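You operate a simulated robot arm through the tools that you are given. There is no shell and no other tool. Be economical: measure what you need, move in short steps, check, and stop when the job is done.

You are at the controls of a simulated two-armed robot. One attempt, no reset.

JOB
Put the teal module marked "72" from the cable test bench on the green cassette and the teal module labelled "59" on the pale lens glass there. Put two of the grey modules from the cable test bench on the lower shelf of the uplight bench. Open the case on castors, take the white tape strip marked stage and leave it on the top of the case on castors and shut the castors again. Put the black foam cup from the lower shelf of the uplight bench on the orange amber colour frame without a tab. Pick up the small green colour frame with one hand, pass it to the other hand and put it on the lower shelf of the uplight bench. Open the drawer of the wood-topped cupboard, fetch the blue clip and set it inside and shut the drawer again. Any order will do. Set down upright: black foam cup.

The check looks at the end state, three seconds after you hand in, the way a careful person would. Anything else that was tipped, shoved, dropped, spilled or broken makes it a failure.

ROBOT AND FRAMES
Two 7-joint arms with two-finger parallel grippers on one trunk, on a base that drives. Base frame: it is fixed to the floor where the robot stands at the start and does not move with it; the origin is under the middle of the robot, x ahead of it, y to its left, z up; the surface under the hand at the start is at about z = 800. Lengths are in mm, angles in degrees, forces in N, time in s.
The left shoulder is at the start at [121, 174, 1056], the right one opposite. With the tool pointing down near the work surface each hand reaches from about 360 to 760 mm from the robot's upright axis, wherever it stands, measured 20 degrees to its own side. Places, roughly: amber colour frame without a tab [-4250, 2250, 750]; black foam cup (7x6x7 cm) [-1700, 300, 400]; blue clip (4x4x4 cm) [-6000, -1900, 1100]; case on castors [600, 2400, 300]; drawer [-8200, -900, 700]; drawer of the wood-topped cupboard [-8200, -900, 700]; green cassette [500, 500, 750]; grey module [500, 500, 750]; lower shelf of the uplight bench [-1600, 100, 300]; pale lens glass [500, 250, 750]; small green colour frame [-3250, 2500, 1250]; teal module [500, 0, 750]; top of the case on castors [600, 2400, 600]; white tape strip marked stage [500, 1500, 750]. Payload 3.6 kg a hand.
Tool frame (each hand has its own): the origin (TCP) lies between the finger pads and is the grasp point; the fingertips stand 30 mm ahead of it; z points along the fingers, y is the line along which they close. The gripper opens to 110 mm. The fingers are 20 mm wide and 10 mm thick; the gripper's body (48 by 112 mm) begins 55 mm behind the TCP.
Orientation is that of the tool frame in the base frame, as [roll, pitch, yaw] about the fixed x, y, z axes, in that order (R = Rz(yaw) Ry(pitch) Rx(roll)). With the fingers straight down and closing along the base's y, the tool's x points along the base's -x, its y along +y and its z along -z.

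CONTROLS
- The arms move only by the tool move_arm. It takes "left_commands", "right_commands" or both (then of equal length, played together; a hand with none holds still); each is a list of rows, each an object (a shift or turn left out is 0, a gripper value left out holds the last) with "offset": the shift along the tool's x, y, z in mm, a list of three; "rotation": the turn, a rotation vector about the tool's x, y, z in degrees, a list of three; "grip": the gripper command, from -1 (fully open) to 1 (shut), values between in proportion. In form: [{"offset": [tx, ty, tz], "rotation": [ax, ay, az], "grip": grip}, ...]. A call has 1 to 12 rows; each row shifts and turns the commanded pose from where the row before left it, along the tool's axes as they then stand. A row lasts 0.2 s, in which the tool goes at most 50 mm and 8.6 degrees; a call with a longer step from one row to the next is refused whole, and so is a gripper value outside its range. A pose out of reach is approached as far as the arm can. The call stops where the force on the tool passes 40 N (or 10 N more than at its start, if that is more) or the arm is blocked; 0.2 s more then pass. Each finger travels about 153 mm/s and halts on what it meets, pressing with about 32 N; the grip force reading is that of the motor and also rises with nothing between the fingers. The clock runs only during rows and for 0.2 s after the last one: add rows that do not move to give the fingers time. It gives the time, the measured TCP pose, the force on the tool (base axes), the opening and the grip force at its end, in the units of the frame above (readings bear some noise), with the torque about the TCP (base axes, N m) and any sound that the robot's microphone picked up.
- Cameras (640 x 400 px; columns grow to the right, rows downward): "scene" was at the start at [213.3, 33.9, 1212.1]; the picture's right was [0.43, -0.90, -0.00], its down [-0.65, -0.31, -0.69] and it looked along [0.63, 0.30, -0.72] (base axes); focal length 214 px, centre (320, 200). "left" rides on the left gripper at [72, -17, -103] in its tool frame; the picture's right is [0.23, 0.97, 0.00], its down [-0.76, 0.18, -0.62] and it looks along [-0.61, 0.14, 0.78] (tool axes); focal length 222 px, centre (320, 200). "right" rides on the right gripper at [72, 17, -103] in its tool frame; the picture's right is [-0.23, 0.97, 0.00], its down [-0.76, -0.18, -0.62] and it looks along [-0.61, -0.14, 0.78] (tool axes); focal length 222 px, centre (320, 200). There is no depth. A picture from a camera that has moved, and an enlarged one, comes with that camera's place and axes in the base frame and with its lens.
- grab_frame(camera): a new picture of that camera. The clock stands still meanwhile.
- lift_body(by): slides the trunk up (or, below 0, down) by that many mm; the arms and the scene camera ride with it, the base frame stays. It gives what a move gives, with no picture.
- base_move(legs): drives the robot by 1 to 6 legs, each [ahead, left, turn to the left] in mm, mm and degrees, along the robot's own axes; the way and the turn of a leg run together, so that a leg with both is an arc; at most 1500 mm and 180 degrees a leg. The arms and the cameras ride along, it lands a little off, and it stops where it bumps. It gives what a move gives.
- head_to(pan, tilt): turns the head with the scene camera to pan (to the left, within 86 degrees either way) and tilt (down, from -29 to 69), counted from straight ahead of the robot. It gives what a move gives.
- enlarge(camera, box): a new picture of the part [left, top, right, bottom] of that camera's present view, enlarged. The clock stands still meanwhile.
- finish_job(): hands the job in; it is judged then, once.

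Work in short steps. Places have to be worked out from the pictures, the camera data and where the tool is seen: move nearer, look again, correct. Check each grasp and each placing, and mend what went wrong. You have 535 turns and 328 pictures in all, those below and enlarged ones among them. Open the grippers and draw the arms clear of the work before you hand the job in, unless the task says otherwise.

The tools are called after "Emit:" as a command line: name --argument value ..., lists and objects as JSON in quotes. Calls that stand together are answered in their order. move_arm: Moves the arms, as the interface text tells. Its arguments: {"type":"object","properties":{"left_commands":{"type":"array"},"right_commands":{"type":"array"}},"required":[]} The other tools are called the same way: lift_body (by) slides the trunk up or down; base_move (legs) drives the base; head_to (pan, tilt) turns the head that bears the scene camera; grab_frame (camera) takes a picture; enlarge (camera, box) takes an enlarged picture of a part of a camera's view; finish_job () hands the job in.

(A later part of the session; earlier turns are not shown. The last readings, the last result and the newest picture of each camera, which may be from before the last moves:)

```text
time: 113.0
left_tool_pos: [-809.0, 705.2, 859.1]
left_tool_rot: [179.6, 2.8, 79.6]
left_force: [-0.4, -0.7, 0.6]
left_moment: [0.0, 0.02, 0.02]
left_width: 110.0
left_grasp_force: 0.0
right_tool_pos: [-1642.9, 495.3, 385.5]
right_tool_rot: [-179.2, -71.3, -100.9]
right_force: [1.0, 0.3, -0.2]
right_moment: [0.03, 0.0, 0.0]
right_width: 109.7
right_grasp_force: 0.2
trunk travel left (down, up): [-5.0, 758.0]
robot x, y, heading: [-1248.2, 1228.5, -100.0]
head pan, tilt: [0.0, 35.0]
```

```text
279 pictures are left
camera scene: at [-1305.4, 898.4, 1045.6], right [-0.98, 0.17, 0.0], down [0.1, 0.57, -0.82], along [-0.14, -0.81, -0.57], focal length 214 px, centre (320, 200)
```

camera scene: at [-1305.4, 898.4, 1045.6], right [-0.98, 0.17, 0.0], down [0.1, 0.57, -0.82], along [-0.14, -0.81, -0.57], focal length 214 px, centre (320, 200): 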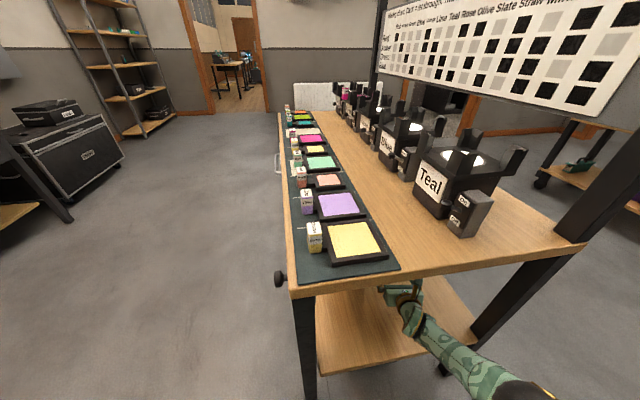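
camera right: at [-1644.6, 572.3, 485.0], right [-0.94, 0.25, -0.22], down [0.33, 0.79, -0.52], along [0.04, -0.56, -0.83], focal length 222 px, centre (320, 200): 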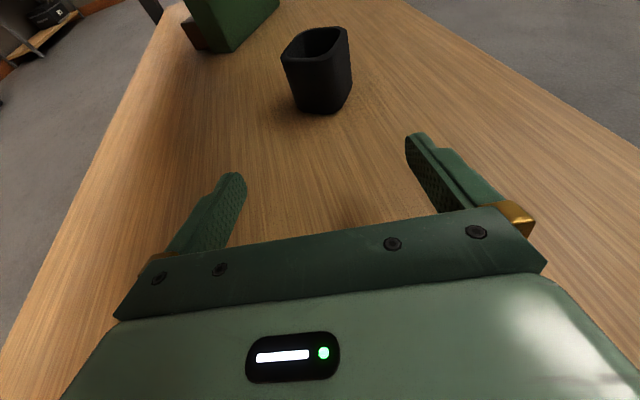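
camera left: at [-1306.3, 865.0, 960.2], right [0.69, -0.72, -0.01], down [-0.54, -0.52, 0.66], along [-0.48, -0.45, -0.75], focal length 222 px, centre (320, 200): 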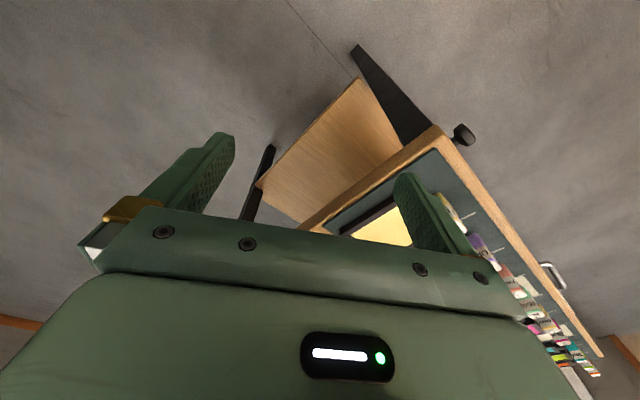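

The cup is a rounded-square beaker, centre ≈[-1679,318], top ≈z 382. I lower the hand to z≈363, drive 120 ahead and check.

Emit:
move_arm --right_commands '[{"offset": [-20.8, 0, 7.2]}, {}]'

Emit:
base_move --legs '[[120, -4, 0]]'

Emit:
grab_frame --camera "right"

```text
time: 113.6
left_tool_pos: [-807.8, 705.6, 859.7]
left_tool_rot: [179.7, 2.9, 79.5]
left_force: [0.1, 0.0, 0.0]
left_moment: [0.01, 0.01, -0.01]
left_width: 110.0
left_grasp_force: 0.1
right_tool_pos: [-1641.7, 503.1, 374.7]
right_tool_rot: [-179.4, -71.4, -101.0]
right_force: [0.3, -0.1, -0.3]
right_moment: [-0.01, -0.04, 0.01]
right_width: 109.9
right_grasp_force: 0.2
right hand out of reach, approached as far as the arm can: row 1
trunk travel left (down, up): [-5.0, 758.0]
robot x, y, heading: [-1248.6, 1226.4, -100.1]
head pan, tilt: [0.0, 35.0]
```

```text
time: 114.8
left_tool_pos: [-834.7, 585.9, 859.2]
left_tool_rot: [179.6, 2.9, 79.4]
left_force: [0.0, 0.8, -0.7]
left_moment: [-0.03, 0.0, -0.05]
left_width: 110.0
left_grasp_force: 0.0
right_tool_pos: [-1667.8, 384.2, 372.6]
right_tool_rot: [-179.2, -71.3, -101.2]
right_force: [-0.2, -0.5, -0.3]
right_moment: [-0.01, 0.01, 0.0]
right_width: 109.8
right_grasp_force: 0.0
trunk travel left (down, up): [-5.0, 758.0]
robot x, y, heading: [-1272.5, 1112.8, -99.8]
head pan, tilt: [0.0, 35.0]
```

```text
278 pictures are left
camera right: at [-1670.2, 460.4, 473.8], right [-0.94, 0.25, -0.22], down [0.33, 0.79, -0.52], along [0.04, -0.56, -0.83], focal length 222 px, centre (320, 200)
```

right: 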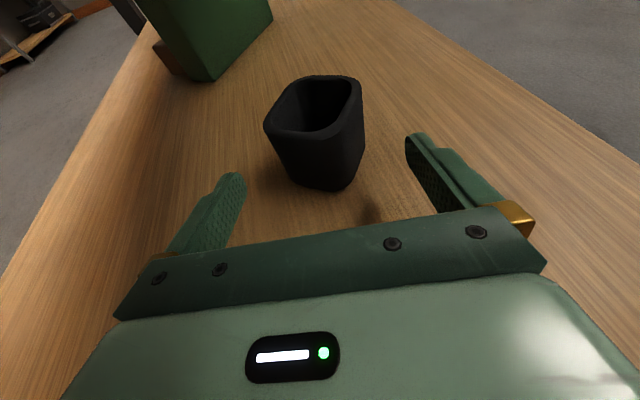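

Nicely aligned. I lower 12 mm more (pulling back 30), then drive ahead about 88 mm to enclose it.

Emit:
move_arm --right_commands '[{"offset": [-21, 0, -24.4]}, {}]'

Emit:
base_move --legs '[[88, 0, 0]]'

Emit:
grab_frame --camera "right"

```text
time: 115.4
left_tool_pos: [-834.1, 585.1, 859.3]
left_tool_rot: [179.7, 2.9, 79.4]
left_force: [0.0, 0.3, -0.5]
left_moment: [0.01, 0.01, 0.04]
left_width: 110.0
left_grasp_force: 0.1
right_tool_pos: [-1662.2, 413.5, 360.5]
right_tool_rot: [-179.4, -71.3, -101.0]
right_force: [0.7, -0.8, 0.0]
right_moment: [-0.01, 0.0, 0.03]
right_width: 109.7
right_grasp_force: 0.0
trunk travel left (down, up): [-5.0, 758.0]
robot x, y, heading: [-1272.8, 1112.4, -100.1]
head pan, tilt: [0.0, 35.0]
```

```text
time: 116.5
left_tool_pos: [-848.6, 499.6, 859.6]
left_tool_rot: [179.6, 3.0, 79.4]
left_force: [-0.1, 0.3, -0.6]
left_moment: [0.0, 0.01, 0.0]
left_width: 110.2
left_grasp_force: 0.0
right_tool_pos: [-1676.7, 327.3, 361.7]
right_tool_rot: [-179.3, -71.2, -100.9]
right_force: [-0.6, -0.2, 0.4]
right_moment: [0.01, -0.02, 0.04]
right_width: 109.9
right_grasp_force: 0.0
trunk travel left (down, up): [-5.0, 758.0]
robot x, y, heading: [-1285.1, 1024.4, -100.1]
head pan, tilt: [0.0, 35.0]
```

```text
277 pictures are left
camera right: at [-1679.3, 403.1, 461.4], right [-0.94, 0.25, -0.22], down [0.33, 0.79, -0.52], along [0.04, -0.56, -0.83], focal length 222 px, centre (320, 200)
```

right: 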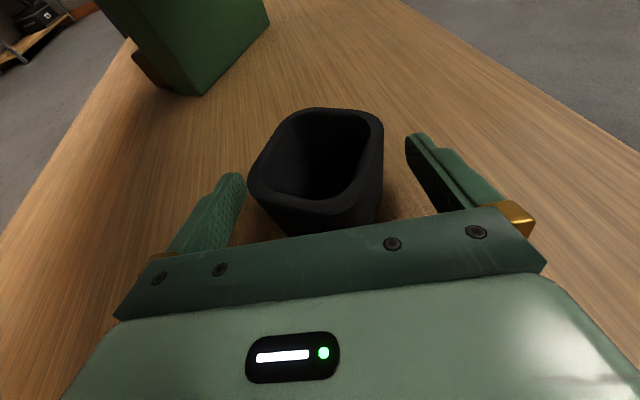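

The cup is between the fingers; close and lift a little.

Emit:
move_arm --right_commands '[{"grip": 1}, {}, {}, {"offset": [20, 0, -7]}, {"offset": [20, 0, -7]}, {}]'

Emit:
grab_frame --camera "right"

```text
time: 117.9
left_tool_pos: [-848.9, 501.0, 858.4]
left_tool_rot: [179.6, 2.9, 79.3]
left_force: [-0.6, 0.4, 0.1]
left_moment: [-0.02, 0.0, -0.03]
left_width: 110.2
left_grasp_force: 0.0
right_tool_pos: [-1676.7, 328.3, 403.4]
right_tool_rot: [-179.1, -71.3, -101.3]
right_force: [-0.7, 0.4, 0.3]
right_moment: [-0.04, 0.03, 0.01]
right_width: 74.9
right_grasp_force: 32.2
trunk travel left (down, up): [-5.0, 758.0]
robot x, y, heading: [-1288.6, 1024.3, -99.9]
head pan, tilt: [0.0, 35.0]
```

```text
276 pictures are left
camera right: at [-1679.5, 403.6, 504.4], right [-0.94, 0.25, -0.22], down [0.33, 0.79, -0.52], along [0.04, -0.56, -0.83], focal length 222 px, centre (320, 200)
```

right: 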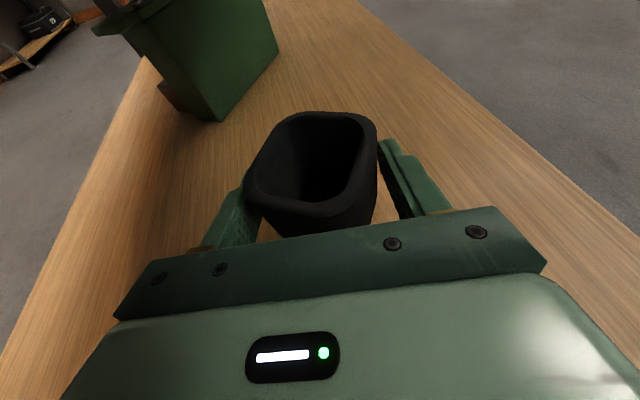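

Cup held upright. I back straight out of the bench and lift the trunk, keeping the arm posture.

Emit:
base_move --legs '[[-500, 0, 0]]'

Emit:
lift_body --by 450

Emit:
head_to --pan -80 --tilt 15

Emit:
grab_frame --camera "scene"

Emit:
grab_frame --camera "right"

```text
time: 120.9
left_tool_pos: [-761.3, 997.1, 858.9]
left_tool_rot: [179.7, 2.8, 79.6]
left_force: [-0.1, 0.6, -0.4]
left_moment: [0.05, 0.05, -0.03]
left_width: 110.3
left_grasp_force: 0.0
right_tool_pos: [-1589.1, 823.4, 403.2]
right_tool_rot: [-179.3, -71.3, -100.9]
right_force: [-0.9, 0.7, -0.4]
right_moment: [-0.02, -0.01, -0.01]
right_width: 71.8
right_grasp_force: 31.9
trunk travel left (down, up): [-5.0, 758.0]
robot x, y, heading: [-1199.4, 1519.8, -100.1]
head pan, tilt: [0.0, 35.0]
```

```text
refused: 450 is not a number from -400 to 400
```

```text
time: 122.4
left_tool_pos: [-760.6, 996.9, 859.3]
left_tool_rot: [179.6, 2.9, 79.5]
left_force: [-0.2, -1.0, 0.0]
left_moment: [0.0, -0.01, 0.04]
left_width: 110.0
left_grasp_force: 0.0
right_tool_pos: [-1588.7, 822.7, 404.4]
right_tool_rot: [-179.3, -71.3, -101.0]
right_force: [0.2, -0.3, -0.8]
right_moment: [0.03, -0.02, 0.01]
right_width: 69.2
right_grasp_force: 31.4
trunk travel left (down, up): [-5.0, 758.0]
robot x, y, heading: [-1197.9, 1518.6, -99.9]
head pan, tilt: [-80.0, 15.0]
```

```text
275 pictures are left
camera scene: at [-1336.2, 1276.9, 1077.7], right [0.0, 1.0, 0.0], down [0.26, 0.0, -0.97], along [-0.97, 0.0, -0.26], focal length 214 px, centre (320, 200)
```

scene: 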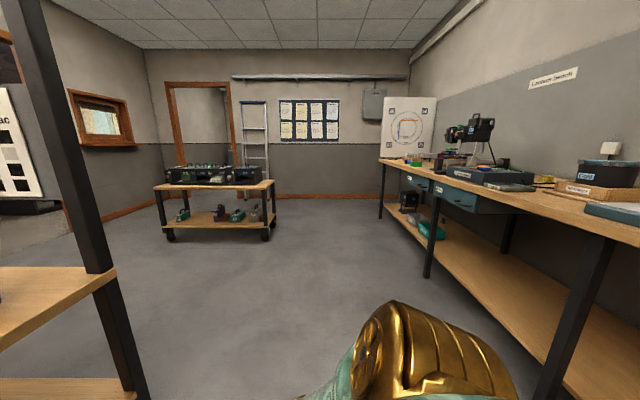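

```text
274 pictures are left
camera right: at [-1591.0, 899.2, 504.3], right [-0.94, 0.25, -0.22], down [0.33, 0.79, -0.52], along [0.05, -0.56, -0.83], focal length 222 px, centre (320, 200)
```

right: 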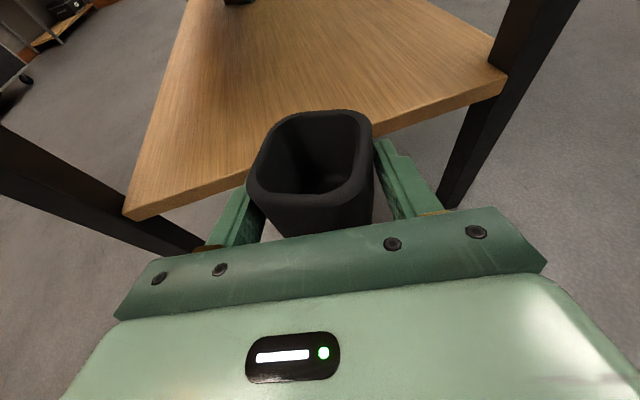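

The cup is fine and settling squarely in the grip. I raise the trunk, turn toward -x and drive along the aisle to the lantern bench.

Emit:
lift_body --by 400

Emit:
base_move --legs '[[0, 0, -80], [1300, 0, 0], [1000, 0, 0]]'

Emit:
head_to --pan -45 --tilt 25

Emit:
grab_frame --camera "scene"

```text
time: 126.2
left_tool_pos: [-760.0, 997.2, 1258.6]
left_tool_rot: [179.6, 2.9, 79.4]
left_force: [0.3, -0.6, 1.0]
left_moment: [0.0, -0.03, -0.03]
left_width: 110.2
left_grasp_force: 0.1
right_tool_pos: [-1589.7, 812.6, 1009.0]
right_tool_rot: [-170.1, -88.3, -109.9]
right_force: [-1.0, -0.2, 0.6]
right_moment: [-0.02, 0.0, 0.01]
right_width: 58.8
right_grasp_force: 32.2
trunk travel left (down, up): [-405.0, 358.0]
robot x, y, heading: [-1198.5, 1519.9, -99.9]
head pan, tilt: [-80.0, 15.0]
```

```text
time: 141.1
left_tool_pos: [-3953.1, 975.4, 1258.6]
left_tool_rot: [179.6, 2.9, 0.0]
left_force: [-0.5, -0.2, -0.3]
left_moment: [0.0, -0.01, -0.01]
left_width: 109.9
left_grasp_force: 0.2
right_tool_pos: [-4287.0, 1755.7, 1009.0]
right_tool_rot: [-170.0, -88.3, 170.3]
right_force: [0.0, -0.3, 0.2]
right_moment: [0.01, -0.01, 0.0]
right_width: 58.6
right_grasp_force: 32.4
trunk travel left (down, up): [-405.0, 358.0]
robot x, y, heading: [-3517.8, 1499.3, -179.4]
head pan, tilt: [-80.0, 15.0]
```

```text
time: 142.1
left_tool_pos: [-3952.7, 974.7, 1259.2]
left_tool_rot: [179.5, 2.8, 0.0]
left_force: [-0.3, -0.2, 0.6]
left_moment: [0.0, 0.0, 0.0]
left_width: 110.1
left_grasp_force: 0.1
right_tool_pos: [-4286.1, 1756.0, 1009.9]
right_tool_rot: [-170.0, -88.3, 170.3]
right_force: [0.1, -0.4, 0.2]
right_moment: [-0.03, -0.02, -0.01]
right_width: 58.5
right_grasp_force: 31.9
trunk travel left (down, up): [-405.0, 358.0]
robot x, y, heading: [-3518.2, 1501.3, -179.6]
head pan, tilt: [-45.0, 25.0]
```

```text
273 pictures are left
camera scene: at [-3627.9, 1565.5, 1480.2], right [0.7, 0.71, 0.0], down [0.3, -0.3, -0.91], along [-0.65, 0.64, -0.42], focal length 214 px, centre (320, 200)
```

scene: 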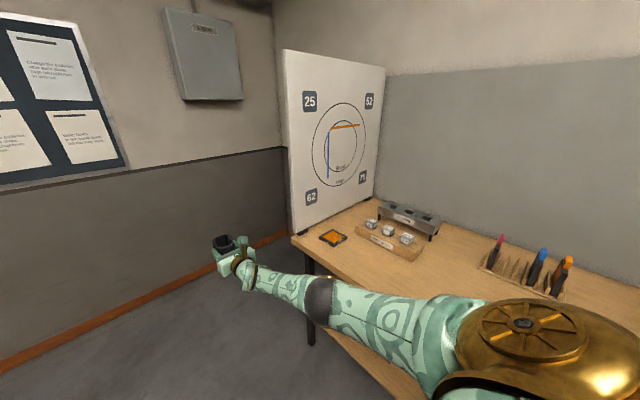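

The cup is squared in the grip (58 mm). An orange frame lies at the bench's far end; I enlarge.

Emit:
enlarge --camera "scene" --box '[290, 180, 610, 320]'

Emit:
head_to --pan -84 --tilt 25

Emit:
grab_frame --camera "scene"

```text
2.00 times, centred on (450, 250) of scene
camera zoom: at [-3627.9, 1565.5, 1480.2], right [0.7, 0.71, 0.0], down [0.3, -0.3, -0.91], along [-0.65, 0.64, -0.42], focal length 429 px, centre (60, 100)
```

zoom: 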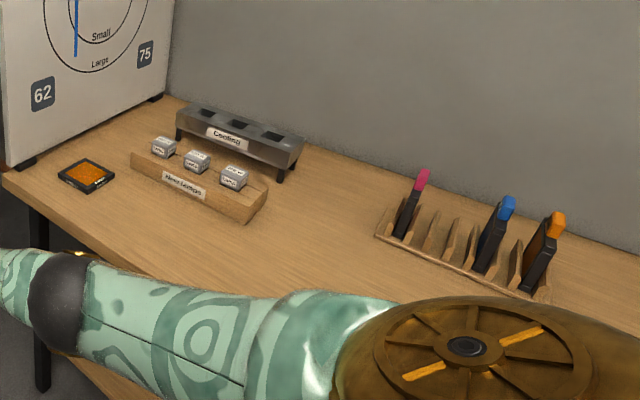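

```text
time: 143.1
left_tool_pos: [-3952.8, 973.1, 1259.8]
left_tool_rot: [179.6, 2.9, 0.1]
left_force: [0.4, 0.3, 0.0]
left_moment: [0.01, 0.0, 0.0]
left_width: 110.0
left_grasp_force: 0.1
right_tool_pos: [-4285.9, 1756.1, 1008.8]
right_tool_rot: [-169.7, -88.3, 170.2]
right_force: [-0.6, 0.9, -0.2]
right_moment: [-0.04, 0.04, 0.01]
right_width: 58.8
right_grasp_force: 31.9
trunk travel left (down, up): [-405.0, 358.0]
robot x, y, heading: [-3520.8, 1503.2, -179.5]
head pan, tilt: [-84.0, 25.0]
```

```text
271 pictures are left
camera scene: at [-3572.7, 1592.4, 1480.2], right [0.99, 0.12, 0.0], down [0.05, -0.42, -0.91], along [-0.1, 0.9, -0.42], focal length 214 px, centre (320, 200)
```

scene: 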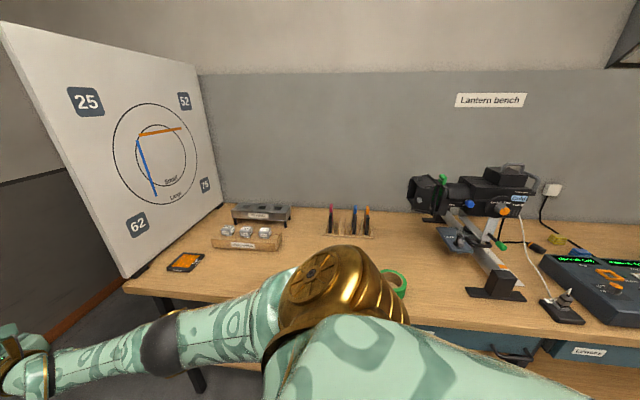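

The amber frame lying flat without tab is at ≈[-4320,2332]. While here I enlarge the lantern to find the small green frame.

Emit:
enlarge --camera "scene" --box '[380, 140, 640, 340]'

```text
2.00 times, centred on (510, 240) of scene
camera zoom: at [-3572.7, 1592.4, 1480.2], right [0.99, 0.12, 0.0], down [0.05, -0.42, -0.91], along [-0.1, 0.9, -0.42], focal length 429 px, centre (-60, 120)
```

zoom: 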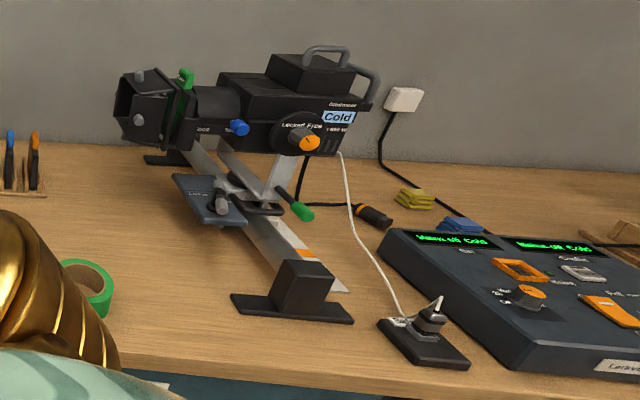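

The green frame sits in the lantern's slot (green tab on top). Now the cup: I turn to heading 105° and shift over so the right hand faces the flat amber frame.

Emit:
base_move --legs '[[0, 0, -75], [0, 807, 0], [120, 0, 0]]'

Emit:
head_to --pan -10 --tilt 40

Emit:
grab_frame --camera "scene"

Emit:
grab_frame --camera "right"

```text
time: 151.5
left_tool_pos: [-4945.1, 1687.7, 1259.3]
left_tool_rot: [179.6, 2.9, -75.2]
left_force: [0.0, 0.2, -0.6]
left_moment: [-0.02, -0.01, 0.01]
left_width: 110.2
left_grasp_force: 0.0
right_tool_pos: [-4276.0, 2209.8, 1007.7]
right_tool_rot: [-169.9, -88.3, 95.1]
right_force: [0.1, 0.4, 0.7]
right_moment: [0.03, -0.01, 0.01]
right_width: 58.6
right_grasp_force: 32.1
trunk travel left (down, up): [-405.0, 358.0]
robot x, y, heading: [-4325.5, 1401.2, 105.7]
head pan, tilt: [-84.0, 25.0]
```

```text
time: 152.9
left_tool_pos: [-4944.6, 1686.1, 1258.6]
left_tool_rot: [179.6, 2.9, -75.2]
left_force: [0.4, -0.3, 0.4]
left_moment: [0.02, 0.01, 0.02]
left_width: 110.1
left_grasp_force: 0.1
right_tool_pos: [-4274.5, 2209.0, 1008.1]
right_tool_rot: [-169.7, -88.3, 94.9]
right_force: [-0.5, 0.8, -0.7]
right_moment: [0.01, -0.01, 0.0]
right_width: 58.8
right_grasp_force: 31.9
trunk travel left (down, up): [-405.0, 358.0]
robot x, y, heading: [-4325.5, 1402.4, 105.8]
head pan, tilt: [-10.0, 40.0]
```

```text
269 pictures are left
camera scene: at [-4344.4, 1527.6, 1456.8], right [1.0, 0.09, 0.0], down [0.06, -0.64, -0.77], along [-0.07, 0.76, -0.64], focal length 214 px, centre (320, 200)
```

scene: 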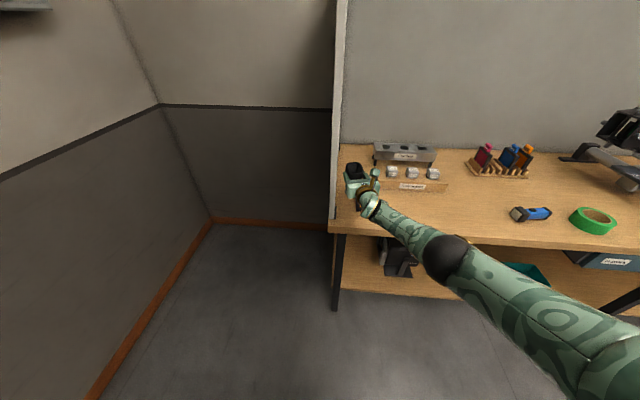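

```text
268 pictures are left
camera right: at [-4231.3, 2115.2, 1082.6], right [0.94, 0.25, -0.23], down [-0.01, -0.67, -0.74], along [-0.34, 0.7, -0.63], focal length 222 px, centre (320, 200)
```

right: 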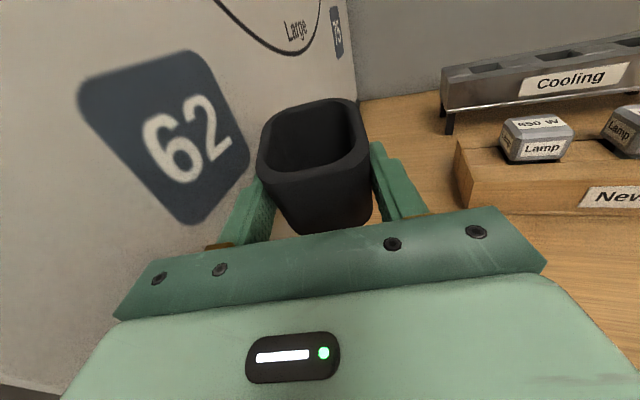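

I tilt the cup back upright (−17° about tool y) and lower the hand to about z≈880, over the frame's neighbourhood.

Emit:
move_arm --right_commands '[{"rotation": [0, -8.5, 0]}, {"rotation": [0, -8.5, 0]}, {"offset": [-40, 0, 13]}, {"offset": [-40, 0, 13]}, {"offset": [-40, 0, 13]}, {}]'

Emit:
grab_frame --camera "right"

Emit:
grab_frame --camera "scene"

```text
time: 154.3
left_tool_pos: [-4946.1, 1686.6, 1259.3]
left_tool_rot: [179.6, 2.9, -75.1]
left_force: [-0.2, 0.0, 0.2]
left_moment: [-0.03, -0.01, 0.03]
left_width: 110.0
left_grasp_force: 0.0
right_tool_pos: [-4276.7, 2189.9, 933.7]
right_tool_rot: [-178.6, -74.2, 103.7]
right_force: [0.0, -0.3, 0.1]
right_moment: [-0.01, 0.01, -0.01]
right_width: 58.7
right_grasp_force: 31.8
right hand out of reach, approached as far as the arm can: row 2, 3, 4, 5
trunk travel left (down, up): [-405.0, 358.0]
robot x, y, heading: [-4324.6, 1401.2, 105.6]
head pan, tilt: [-10.0, 40.0]
```

```text
267 pictures are left
camera right: at [-4238.2, 2117.0, 1029.0], right [0.96, 0.19, -0.22], down [0.03, -0.83, -0.56], along [-0.29, 0.53, -0.8], focal length 222 px, centre (320, 200)
```

right: 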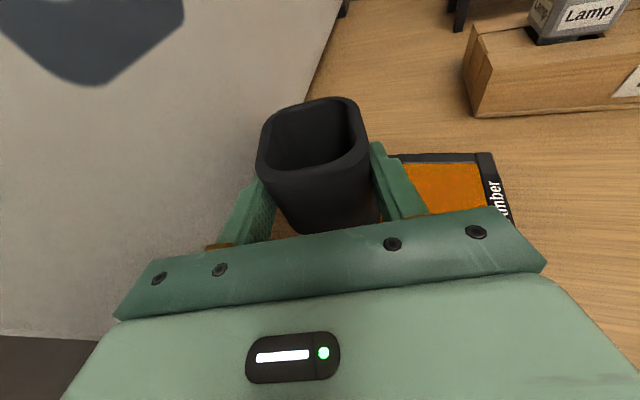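

```text
266 pictures are left
camera scene: at [-4344.5, 1527.5, 1456.8], right [1.0, 0.1, 0.0], down [0.06, -0.64, -0.77], along [-0.07, 0.76, -0.64], focal length 214 px, centre (320, 200)
```

scene: 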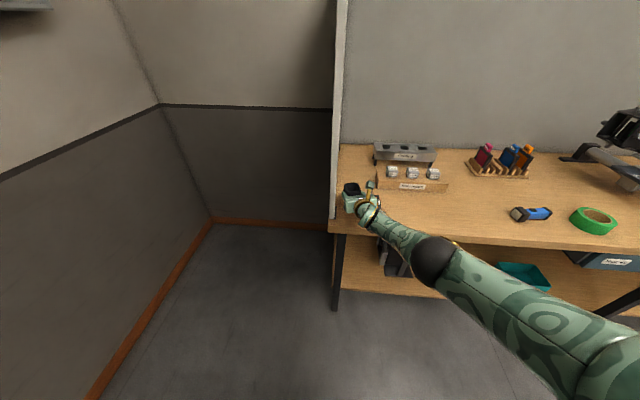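

From the hand view the frame (with "Amber" label) is centred near [-4163,2326]. I shift the base 146 mm to the right and a little ahead, then look again.

Emit:
base_move --legs '[[0, -120, 0]]'

Emit:
grab_frame --camera "right"

Emit:
grab_frame --camera "scene"

```text
time: 155.6
left_tool_pos: [-4828.8, 1717.4, 1259.5]
left_tool_rot: [179.6, 2.9, -75.0]
left_force: [-0.5, 0.8, 0.3]
left_moment: [-0.03, -0.01, 0.03]
left_width: 109.8
left_grasp_force: 0.0
right_tool_pos: [-4161.2, 2223.9, 933.2]
right_tool_rot: [-178.5, -74.3, 103.6]
right_force: [0.2, 0.9, -0.4]
right_moment: [0.04, 0.03, 0.02]
right_width: 58.8
right_grasp_force: 31.7
trunk travel left (down, up): [-405.0, 358.0]
robot x, y, heading: [-4209.0, 1430.5, 105.6]
head pan, tilt: [-10.0, 40.0]
```

```text
265 pictures are left
camera right: at [-4122.4, 2149.5, 1029.2], right [0.96, 0.19, -0.23], down [0.03, -0.83, -0.56], along [-0.29, 0.53, -0.8], focal length 222 px, centre (320, 200)
```

right: 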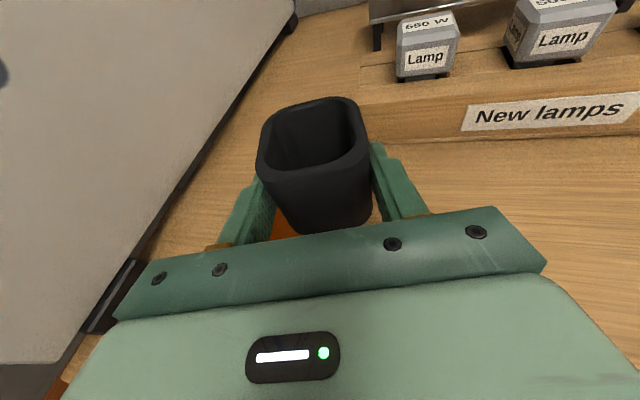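

```text
264 pictures are left
camera scene: at [-4227.9, 1559.8, 1456.8], right [1.0, 0.1, 0.0], down [0.06, -0.64, -0.77], along [-0.07, 0.76, -0.64], focal length 214 px, centre (320, 200)
```

scene: 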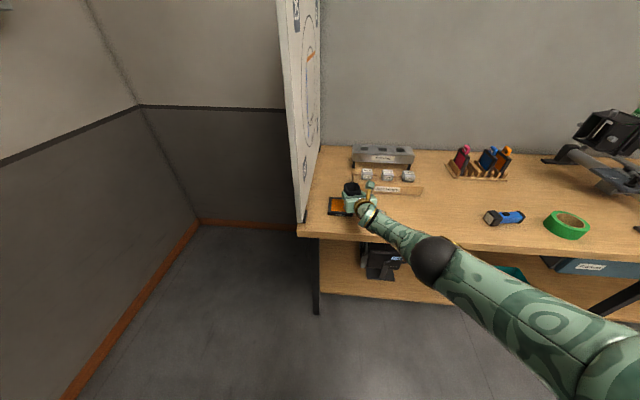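

The frame is partly hidden by hand and cup. I back off 200 mm for an unobstructed view of it.

Emit:
base_move --legs '[[-200, 0, 0]]'

Emit:
enlarge --camera "scene" --box '[240, 120, 480, 270]'

Emit:
grab_frame --camera "right"

```text
time: 157.2
left_tool_pos: [-4776.4, 1523.9, 1260.3]
left_tool_rot: [179.6, 3.0, -75.0]
left_force: [0.0, -0.4, -0.6]
left_moment: [0.0, -0.01, 0.0]
left_width: 110.1
left_grasp_force: 0.1
right_tool_pos: [-4108.6, 2028.8, 933.4]
right_tool_rot: [-178.6, -74.4, 103.6]
right_force: [-0.1, 0.3, -0.5]
right_moment: [0.0, 0.02, 0.01]
right_width: 58.7
right_grasp_force: 31.4
trunk travel left (down, up): [-405.0, 358.0]
robot x, y, heading: [-4155.6, 1240.8, 105.7]
head pan, tilt: [-10.0, 40.0]
```

```text
2.67 times, centred on (360, 195) of scene
camera zoom: at [-4174.9, 1365.7, 1456.9], right [1.0, 0.1, 0.0], down [0.06, -0.64, -0.77], along [-0.07, 0.76, -0.64], focal length 572 px, centre (213, 213)
```

zoom: 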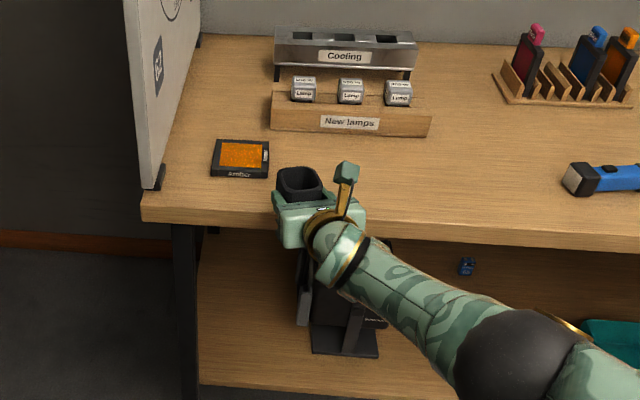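

```text
262 pictures are left
camera right: at [-4069.6, 1955.9, 1029.9], right [0.96, 0.19, -0.22], down [0.03, -0.83, -0.56], along [-0.29, 0.53, -0.79], focal length 222 px, centre (320, 200)
```

right: 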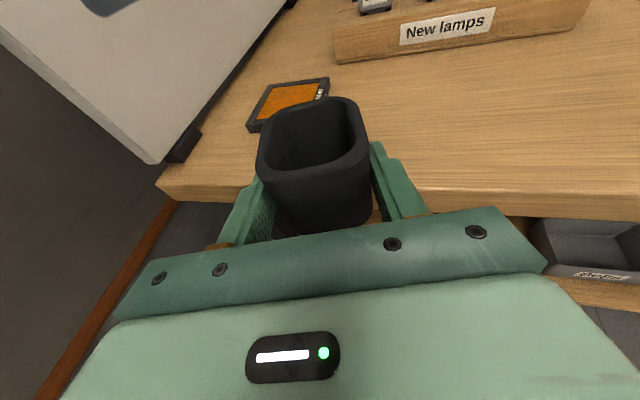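

Triangulating, the frame top is at z≈865, centre ≈[-4207,2228]. I retract the hand 90 mm toward the body (it was over-extended) and correct the tilt, then check.

Emit:
move_arm --right_commands '[{"offset": [-12, 0, -43]}, {"offset": [-12, 0, -43]}, {"rotation": [0, -3, 0]}, {}]'

```text
time: 158.2
left_tool_pos: [-4776.3, 1525.7, 1259.2]
left_tool_rot: [179.5, 2.9, -75.0]
left_force: [-0.1, -0.4, 0.6]
left_moment: [-0.01, -0.01, 0.02]
left_width: 109.8
left_grasp_force: 0.0
right_tool_pos: [-4108.5, 2029.7, 932.5]
right_tool_rot: [-179.2, -72.9, 103.8]
right_force: [-0.3, 0.3, -0.3]
right_moment: [-0.03, 0.0, 0.01]
right_width: 58.5
right_grasp_force: 32.6
right hand out of reach, approached as far as the arm can: row 1, 2
trunk travel left (down, up): [-405.0, 358.0]
robot x, y, heading: [-4156.4, 1239.6, 105.8]
head pan, tilt: [-10.0, 40.0]
```

The arm resists retracting here. I try lowering the trunk 40 mm and watch how the hand follows.

Emit:
lift_body --by -40

```text
time: 158.9
left_tool_pos: [-4777.0, 1521.5, 1219.3]
left_tool_rot: [179.7, 3.0, -75.1]
left_force: [0.0, 0.4, -0.1]
left_moment: [0.02, 0.02, 0.03]
left_width: 110.0
left_grasp_force: 0.1
right_tool_pos: [-4107.8, 2028.4, 882.9]
right_tool_rot: [179.2, -72.5, 105.2]
right_force: [3.5, -17.1, 21.2]
right_moment: [0.79, -0.36, -0.38]
right_width: 58.7
right_grasp_force: 32.1
trunk travel left (down, up): [-366.0, 398.0]
robot x, y, heading: [-4156.4, 1238.8, 105.7]
head pan, tilt: [-10.0, 40.0]
stopped: the force on the tool passed its limit at 42 N (the readings are from after the stop); the commanded pose is now the measured one
```

Contact — the cup or hand touched the bench edge. I lift back up right away and inspect.

Emit:
lift_body --by 70

Emit:
base_move --legs '[[-120, 0, 0]]'

Emit:
grab_frame --camera "right"

Emit:
grab_frame --camera "scene"

```text
time: 160.0
left_tool_pos: [-4776.9, 1525.5, 1288.3]
left_tool_rot: [179.7, 2.8, -75.0]
left_force: [-0.6, 0.1, -0.8]
left_moment: [-0.01, -0.02, -0.01]
left_width: 110.0
left_grasp_force: 0.0
right_tool_pos: [-4107.1, 2029.5, 973.0]
right_tool_rot: [179.9, -73.7, 104.6]
right_force: [0.0, 0.9, 1.1]
right_moment: [0.0, 0.0, -0.02]
right_width: 58.7
right_grasp_force: 32.2
trunk travel left (down, up): [-436.0, 328.0]
robot x, y, heading: [-4155.7, 1239.3, 105.7]
head pan, tilt: [-10.0, 40.0]
```

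```text
time: 161.3
left_tool_pos: [-4743.8, 1408.6, 1288.6]
left_tool_rot: [179.8, 2.9, -75.1]
left_force: [0.1, 0.4, -0.3]
left_moment: [0.04, -0.02, -0.01]
left_width: 109.8
left_grasp_force: 0.1
right_tool_pos: [-4076.0, 1913.7, 973.1]
right_tool_rot: [179.7, -73.8, 104.6]
right_force: [0.3, -1.5, -0.7]
right_moment: [0.0, 0.0, 0.0]
right_width: 58.6
right_grasp_force: 32.1
trunk travel left (down, up): [-436.0, 328.0]
robot x, y, heading: [-4121.5, 1126.1, 105.2]
head pan, tilt: [-10.0, 40.0]
```

```text
261 pictures are left
camera right: at [-4038.1, 1840.4, 1069.8], right [0.96, 0.18, -0.22], down [0.03, -0.83, -0.56], along [-0.28, 0.53, -0.8], focal length 222 px, centre (320, 200)
```

right: 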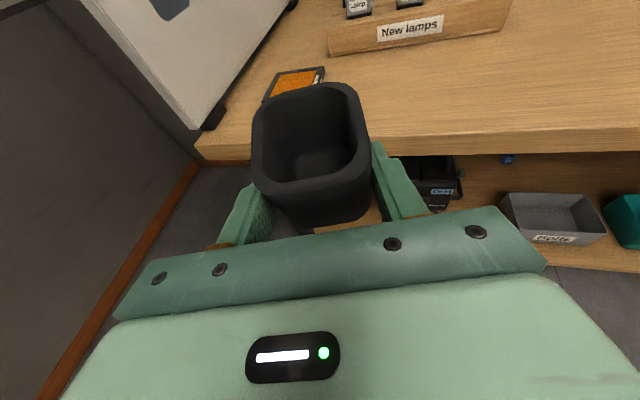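

```text
260 pictures are left
camera scene: at [-4140.6, 1242.2, 1487.6], right [1.0, 0.1, 0.0], down [0.06, -0.64, -0.77], along [-0.07, 0.76, -0.64], focal length 214 px, centre (320, 200)
```

scene: 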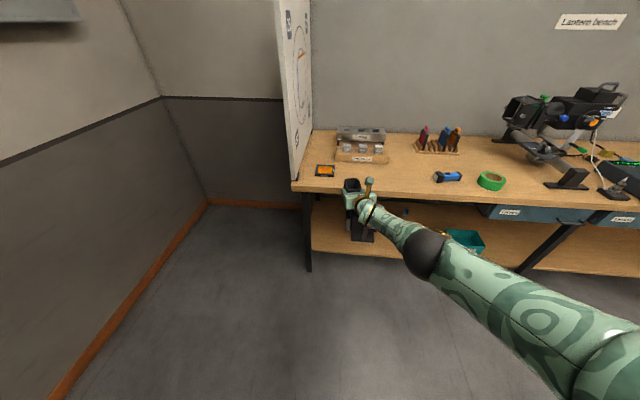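

The cup was pushed up slightly in the grip but is still held; the bench top is evidently z≈860. Frame top ≈868 at ≈[-4206,2231]. At safe height I move over: 43 left, 332 ahead.

Emit:
base_move --legs '[[0, 43, 0], [332, 0, 0]]'

Emit:
grab_frame --camera "right"

Emit:
grab_frame --camera "scene"

```text
time: 163.9
left_tool_pos: [-4874.4, 1717.3, 1288.7]
left_tool_rot: [179.6, 2.7, -75.0]
left_force: [-0.3, 1.3, -0.1]
left_moment: [-0.04, 0.01, 0.01]
left_width: 109.9
left_grasp_force: 0.0
right_tool_pos: [-4205.8, 2222.0, 972.0]
right_tool_rot: [179.8, -73.8, 104.6]
right_force: [-1.6, -0.1, -0.9]
right_moment: [0.0, 0.02, -0.01]
right_width: 58.7
right_grasp_force: 32.0
trunk travel left (down, up): [-436.0, 328.0]
robot x, y, heading: [-4254.2, 1431.3, 105.8]
head pan, tilt: [-10.0, 40.0]
```

```text
259 pictures are left
camera right: at [-4168.9, 2149.5, 1069.1], right [0.96, 0.18, -0.22], down [0.03, -0.83, -0.56], along [-0.28, 0.53, -0.8], focal length 222 px, centre (320, 200)
```

right: 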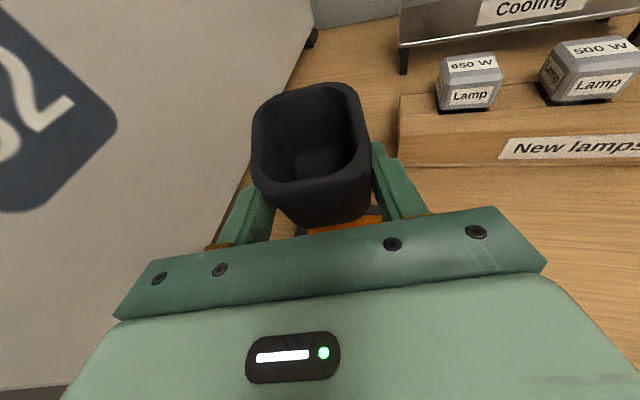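

```text
258 pictures are left
camera scene: at [-4271.5, 1551.7, 1487.5], right [1.0, 0.1, 0.0], down [0.06, -0.64, -0.77], along [-0.07, 0.76, -0.64], focal length 214 px, centre (320, 200)
```

scene: 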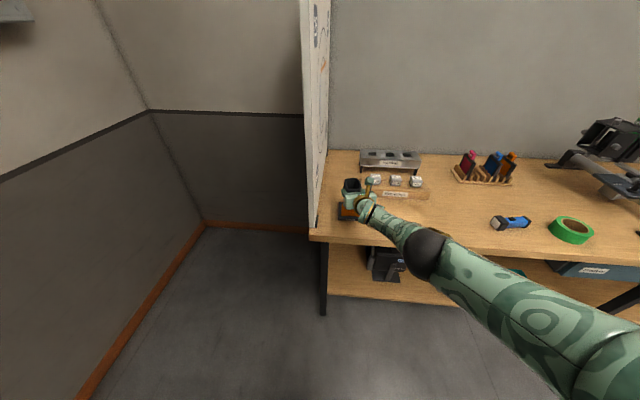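

The frame shows right beneath the cup. I enlarge the scene view to check the horizontal alignment.

Emit:
enlarge --camera "scene" --box '[300, 140, 440, 250]'

Emit:
enlarge --camera "right" --box '[240, 70, 440, 250]'

```text
3.64 times, centred on (370, 195) of scene
camera zoom: at [-4271.5, 1551.7, 1487.5], right [1.0, 0.1, 0.0], down [0.06, -0.64, -0.77], along [-0.07, 0.76, -0.64], focal length 780 px, centre (138, 218)
```

zoom: 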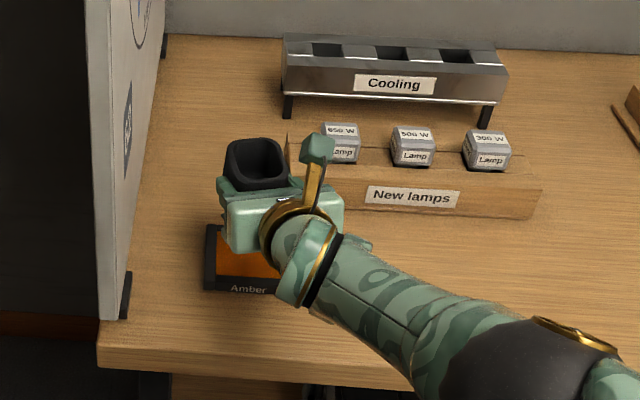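

```text
2.22 times, centred on (340, 160) of right
camera zoom: at [-4168.9, 2149.5, 1069.1], right [0.96, 0.18, -0.22], down [0.03, -0.83, -0.56], along [-0.28, 0.53, -0.8], focal length 494 px, centre (276, 289)
```

zoom: 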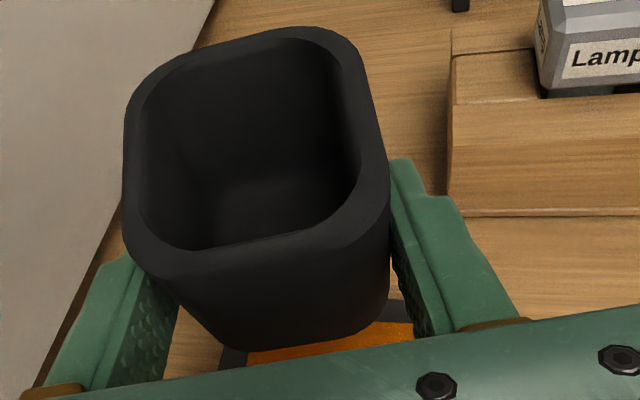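

Alignment is good (frame centre ≈[-4200,2231]; cup over ≈[-4208,2230]). I lower the trunk 45 mm and check.

Emit:
lift_body --by -45

Emit:
enlarge --camera "scene" --box '[300, 140, 440, 250]'

```text
time: 164.8
left_tool_pos: [-4875.0, 1716.6, 1243.5]
left_tool_rot: [179.7, 2.8, -74.9]
left_force: [-0.1, 0.9, 0.0]
left_moment: [-0.01, 0.0, -0.01]
left_width: 110.0
left_grasp_force: 0.1
right_tool_pos: [-4204.4, 2223.2, 928.5]
right_tool_rot: [179.9, -73.8, 104.4]
right_force: [-0.5, -0.4, -0.9]
right_moment: [-0.02, -0.01, -0.01]
right_width: 58.5
right_grasp_force: 32.4
trunk travel left (down, up): [-391.0, 373.0]
robot x, y, heading: [-4251.8, 1431.0, 105.3]
head pan, tilt: [-10.0, 40.0]
```

```text
3.64 times, centred on (370, 195) of scene
camera zoom: at [-4274.0, 1561.4, 1442.3], right [1.0, 0.1, 0.0], down [0.06, -0.64, -0.77], along [-0.07, 0.76, -0.64], focal length 780 px, centre (138, 218)
```

zoom: 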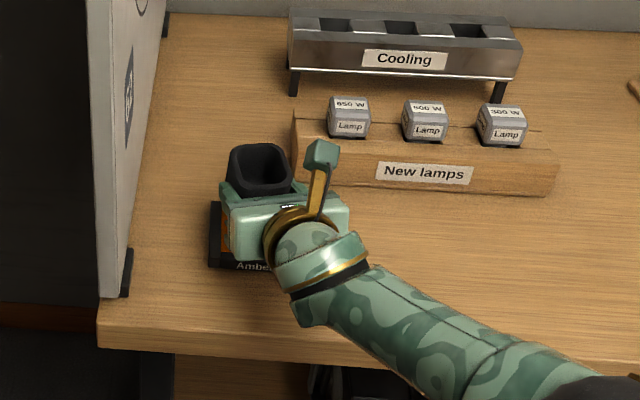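

Now a small tilt correction (−2.5°) and lower further in small trunk steps watching force.

Emit:
move_arm --right_commands '[{"rotation": [0, -2.5, 0]}, {}]'

Emit:
lift_body --by -18

Emit:
enlarge --camera "right" --box '[240, 70, 440, 250]'

```text
time: 165.4
left_tool_pos: [-4874.7, 1717.6, 1244.0]
left_tool_rot: [179.7, 2.7, -75.0]
left_force: [-0.4, 0.6, -0.2]
left_moment: [0.01, 0.01, 0.02]
left_width: 110.3
left_grasp_force: 0.0
right_tool_pos: [-4205.5, 2223.3, 927.7]
right_tool_rot: [179.8, -71.2, 104.6]
right_force: [-0.7, -0.2, -1.2]
right_moment: [0.02, -0.01, 0.04]
right_width: 58.9
right_grasp_force: 32.6
trunk travel left (down, up): [-391.0, 373.0]
robot x, y, heading: [-4253.8, 1430.9, 105.6]
head pan, tilt: [-10.0, 40.0]
```

```text
time: 166.1
left_tool_pos: [-4874.9, 1716.7, 1226.4]
left_tool_rot: [179.8, 2.8, -75.0]
left_force: [-0.5, 0.1, 0.4]
left_moment: [-0.02, -0.01, -0.02]
left_width: 109.8
left_grasp_force: 0.1
right_tool_pos: [-4205.4, 2221.9, 911.4]
right_tool_rot: [180.0, -71.4, 104.5]
right_force: [-0.7, 2.3, 7.5]
right_moment: [0.01, 0.06, -0.01]
right_width: 58.6
right_grasp_force: 31.8
trunk travel left (down, up): [-373.0, 391.0]
robot x, y, heading: [-4254.1, 1433.9, 105.5]
head pan, tilt: [-10.0, 40.0]
```

```text
2.22 times, centred on (340, 160) of right
camera zoom: at [-4170.0, 2153.2, 1011.3], right [0.96, 0.17, -0.21], down [0.04, -0.85, -0.52], along [-0.27, 0.5, -0.82], focal length 494 px, centre (276, 289)
```

zoom: 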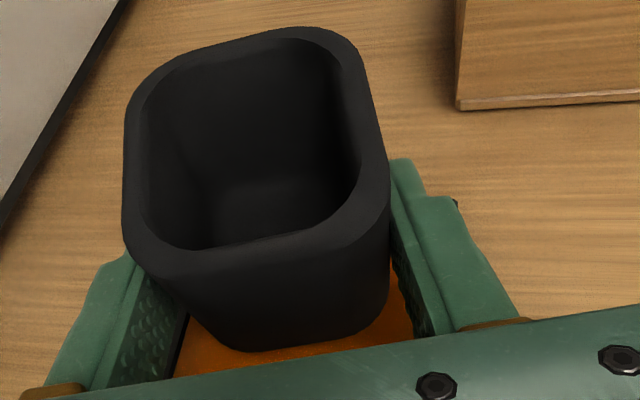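

Contact (7.5 N) with the cup centred on the orange. I settle 3 mm further so it stands flat, then look at the force.

Emit:
lift_body --by -3

Emit:
enlarge --camera "scene" --box '[310, 150, 410, 230]'

```text
time: 166.6
left_tool_pos: [-4875.0, 1714.7, 1223.3]
left_tool_rot: [179.6, 3.0, -74.9]
left_force: [0.4, 0.3, -0.1]
left_moment: [-0.02, 0.02, -0.01]
left_width: 109.8
left_grasp_force: 0.1
right_tool_pos: [-4205.1, 2222.0, 910.2]
right_tool_rot: [179.8, -71.7, 104.5]
right_force: [0.2, 4.8, 22.0]
right_moment: [-0.07, 0.09, -0.01]
right_width: 58.5
right_grasp_force: 32.0
trunk travel left (down, up): [-370.0, 394.0]
robot x, y, heading: [-4249.5, 1431.3, 105.3]
head pan, tilt: [-10.0, 40.0]
```

```text
5.00 times, centred on (360, 190) of scene
camera zoom: at [-4276.1, 1565.8, 1421.5], right [1.0, 0.1, 0.0], down [0.06, -0.64, -0.77], along [-0.07, 0.76, -0.64], focal length 1072 px, centre (120, 250)
```

zoom: 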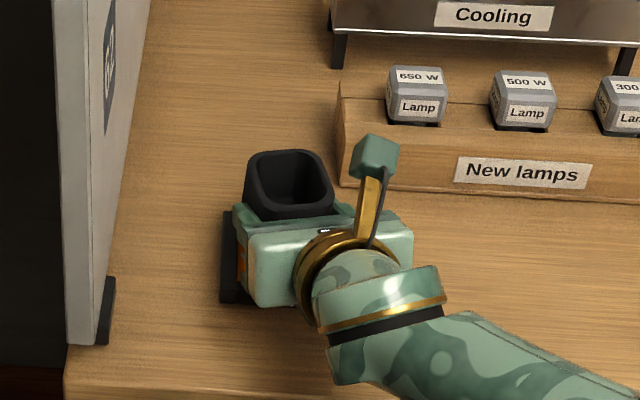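

Release and back straight out.

Emit:
move_arm --right_commands '[{"grip": -1}, {}, {}, {}]'

Emit:
grab_frame --camera "right"

```text
time: 167.6
left_tool_pos: [-4875.2, 1717.0, 1222.2]
left_tool_rot: [179.7, 2.8, -75.0]
left_force: [0.3, 0.1, 1.1]
left_moment: [-0.01, 0.0, 0.01]
left_width: 110.0
left_grasp_force: 0.1
right_tool_pos: [-4205.2, 2220.8, 905.3]
right_tool_rot: [179.9, -71.2, 104.6]
right_force: [-0.1, -0.6, -0.8]
right_moment: [0.02, 0.0, -0.03]
right_width: 109.8
right_grasp_force: 0.0
trunk travel left (down, up): [-370.0, 394.0]
robot x, y, heading: [-4251.6, 1431.3, 105.4]
head pan, tilt: [-10.0, 40.0]
```

```text
252 pictures are left
camera right: at [-4169.8, 2153.1, 1006.7], right [0.96, 0.17, -0.21], down [0.04, -0.85, -0.52], along [-0.27, 0.49, -0.83], focal length 222 px, centre (320, 200)
```

right: 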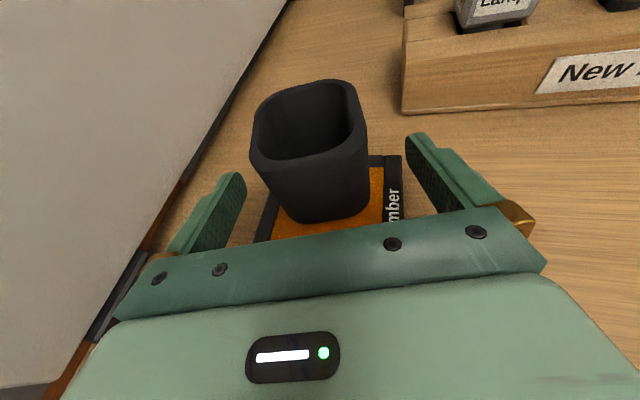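

The cup stands on the amber frame. Backing straight out.

Emit:
base_move --legs '[[-300, 0, 0]]'

Emit:
enlarge --camera "scene" --box '[270, 110, 470, 230]'

```text
time: 169.6
left_tool_pos: [-4795.8, 1427.7, 1222.7]
left_tool_rot: [179.7, 2.8, -75.0]
left_force: [0.2, 0.2, -0.5]
left_moment: [0.02, 0.02, -0.03]
left_width: 109.9
left_grasp_force: 0.0
right_tool_pos: [-4125.9, 1934.5, 907.2]
right_tool_rot: [179.9, -71.2, 104.6]
right_force: [-0.6, 0.2, -0.6]
right_moment: [-0.04, 0.02, 0.02]
right_width: 110.0
right_grasp_force: 0.1
trunk travel left (down, up): [-370.0, 394.0]
robot x, y, heading: [-4172.4, 1142.9, 105.5]
head pan, tilt: [-10.0, 40.0]
```

```text
3.20 times, centred on (370, 170) of scene
camera zoom: at [-4196.1, 1280.1, 1421.1], right [1.0, 0.1, 0.0], down [0.06, -0.64, -0.77], along [-0.07, 0.76, -0.64], focal length 686 px, centre (160, 296)
```

zoom: 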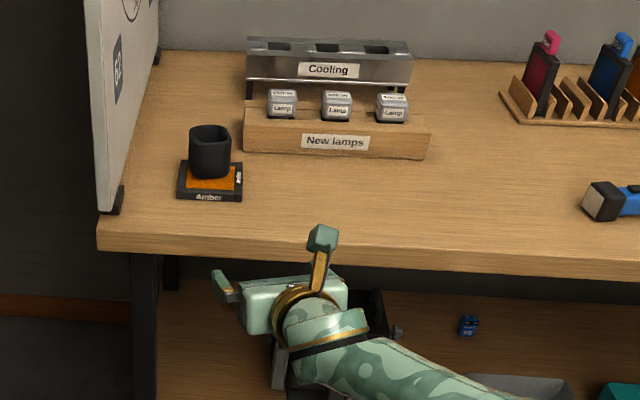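

The cup task looks right. Now to the lantern for the small green frame: face the bench (heading 90) and shift right.

Emit:
base_move --legs '[[0, 0, -15.5], [0, -1000, 0]]'

Emit:
head_to --pan 0 --tilt 20

Emit:
grab_frame --camera "scene"

```text
time: 175.7
left_tool_pos: [-3698.8, 1585.7, 1222.3]
left_tool_rot: [179.6, 2.7, -90.4]
left_force: [0.6, 0.3, -1.1]
left_moment: [-0.03, 0.01, -0.01]
left_width: 109.9
left_grasp_force: 0.0
right_tool_pos: [-2920.1, 1896.5, 906.8]
right_tool_rot: [179.9, -71.3, 89.2]
right_force: [0.3, -0.2, 0.4]
right_moment: [0.02, 0.0, 0.01]
right_width: 110.1
right_grasp_force: 0.1
trunk travel left (down, up): [-370.0, 394.0]
robot x, y, heading: [-3172.7, 1148.2, 90.1]
head pan, tilt: [-10.0, 40.0]
```

```text
time: 176.5
left_tool_pos: [-3698.0, 1585.9, 1222.1]
left_tool_rot: [179.7, 2.7, -90.6]
left_force: [0.0, 0.8, 0.4]
left_moment: [-0.02, 0.0, -0.01]
left_width: 110.2
left_grasp_force: 0.2
right_tool_pos: [-2920.2, 1896.3, 906.7]
right_tool_rot: [179.9, -71.3, 89.2]
right_force: [0.0, -0.6, -0.2]
right_moment: [0.01, 0.02, 0.03]
right_width: 109.9
right_grasp_force: 0.1
trunk travel left (down, up): [-370.0, 394.0]
robot x, y, heading: [-3174.1, 1142.3, 90.0]
head pan, tilt: [0.0, 20.0]
```

```text
250 pictures are left
camera scene: at [-3175.4, 1293.5, 1452.3], right [1.0, 0.0, 0.0], down [0.0, -0.34, -0.94], along [0.0, 0.94, -0.34], focal length 214 px, centre (320, 200)
```

scene: 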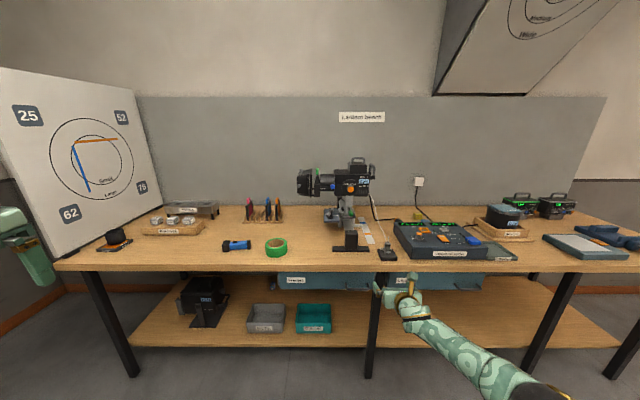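

Emit:
enlarge --camera "scene" --box '[280, 145, 400, 265]'

Emit:
enlarge --camera "scene" --box '[220, 185, 300, 235]'

```text
3.33 times, centred on (340, 205) of scene
camera zoom: at [-3175.4, 1293.5, 1452.3], right [1.0, 0.0, 0.0], down [0.0, -0.34, -0.94], along [0.0, 0.94, -0.34], focal length 715 px, centre (253, 183)
```

zoom: 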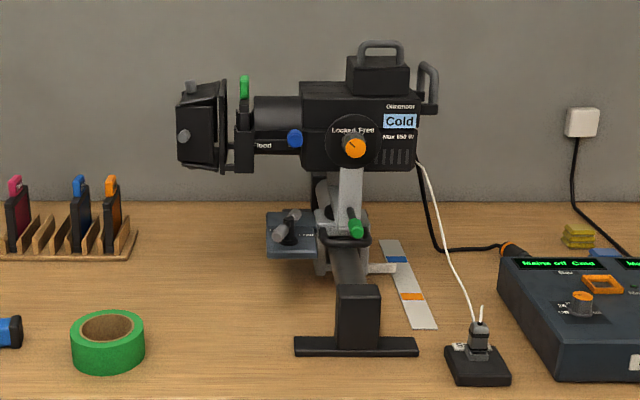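

```text
8.00 times, centred on (260, 210) of scene
camera zoom: at [-3175.4, 1293.5, 1452.3], right [1.0, 0.0, 0.0], down [0.0, -0.34, -0.94], along [0.0, 0.94, -0.34], focal length 1716 px, centre (800, 120)
```

zoom: 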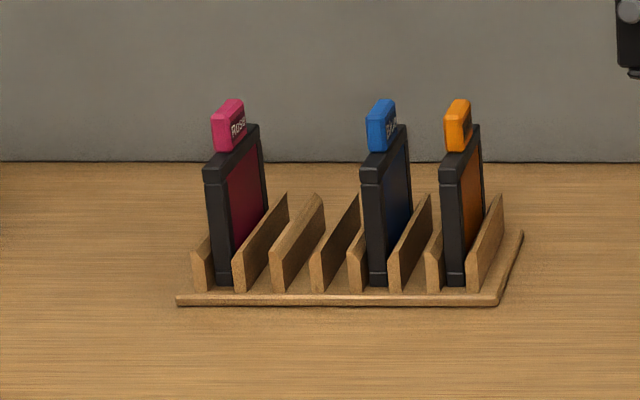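

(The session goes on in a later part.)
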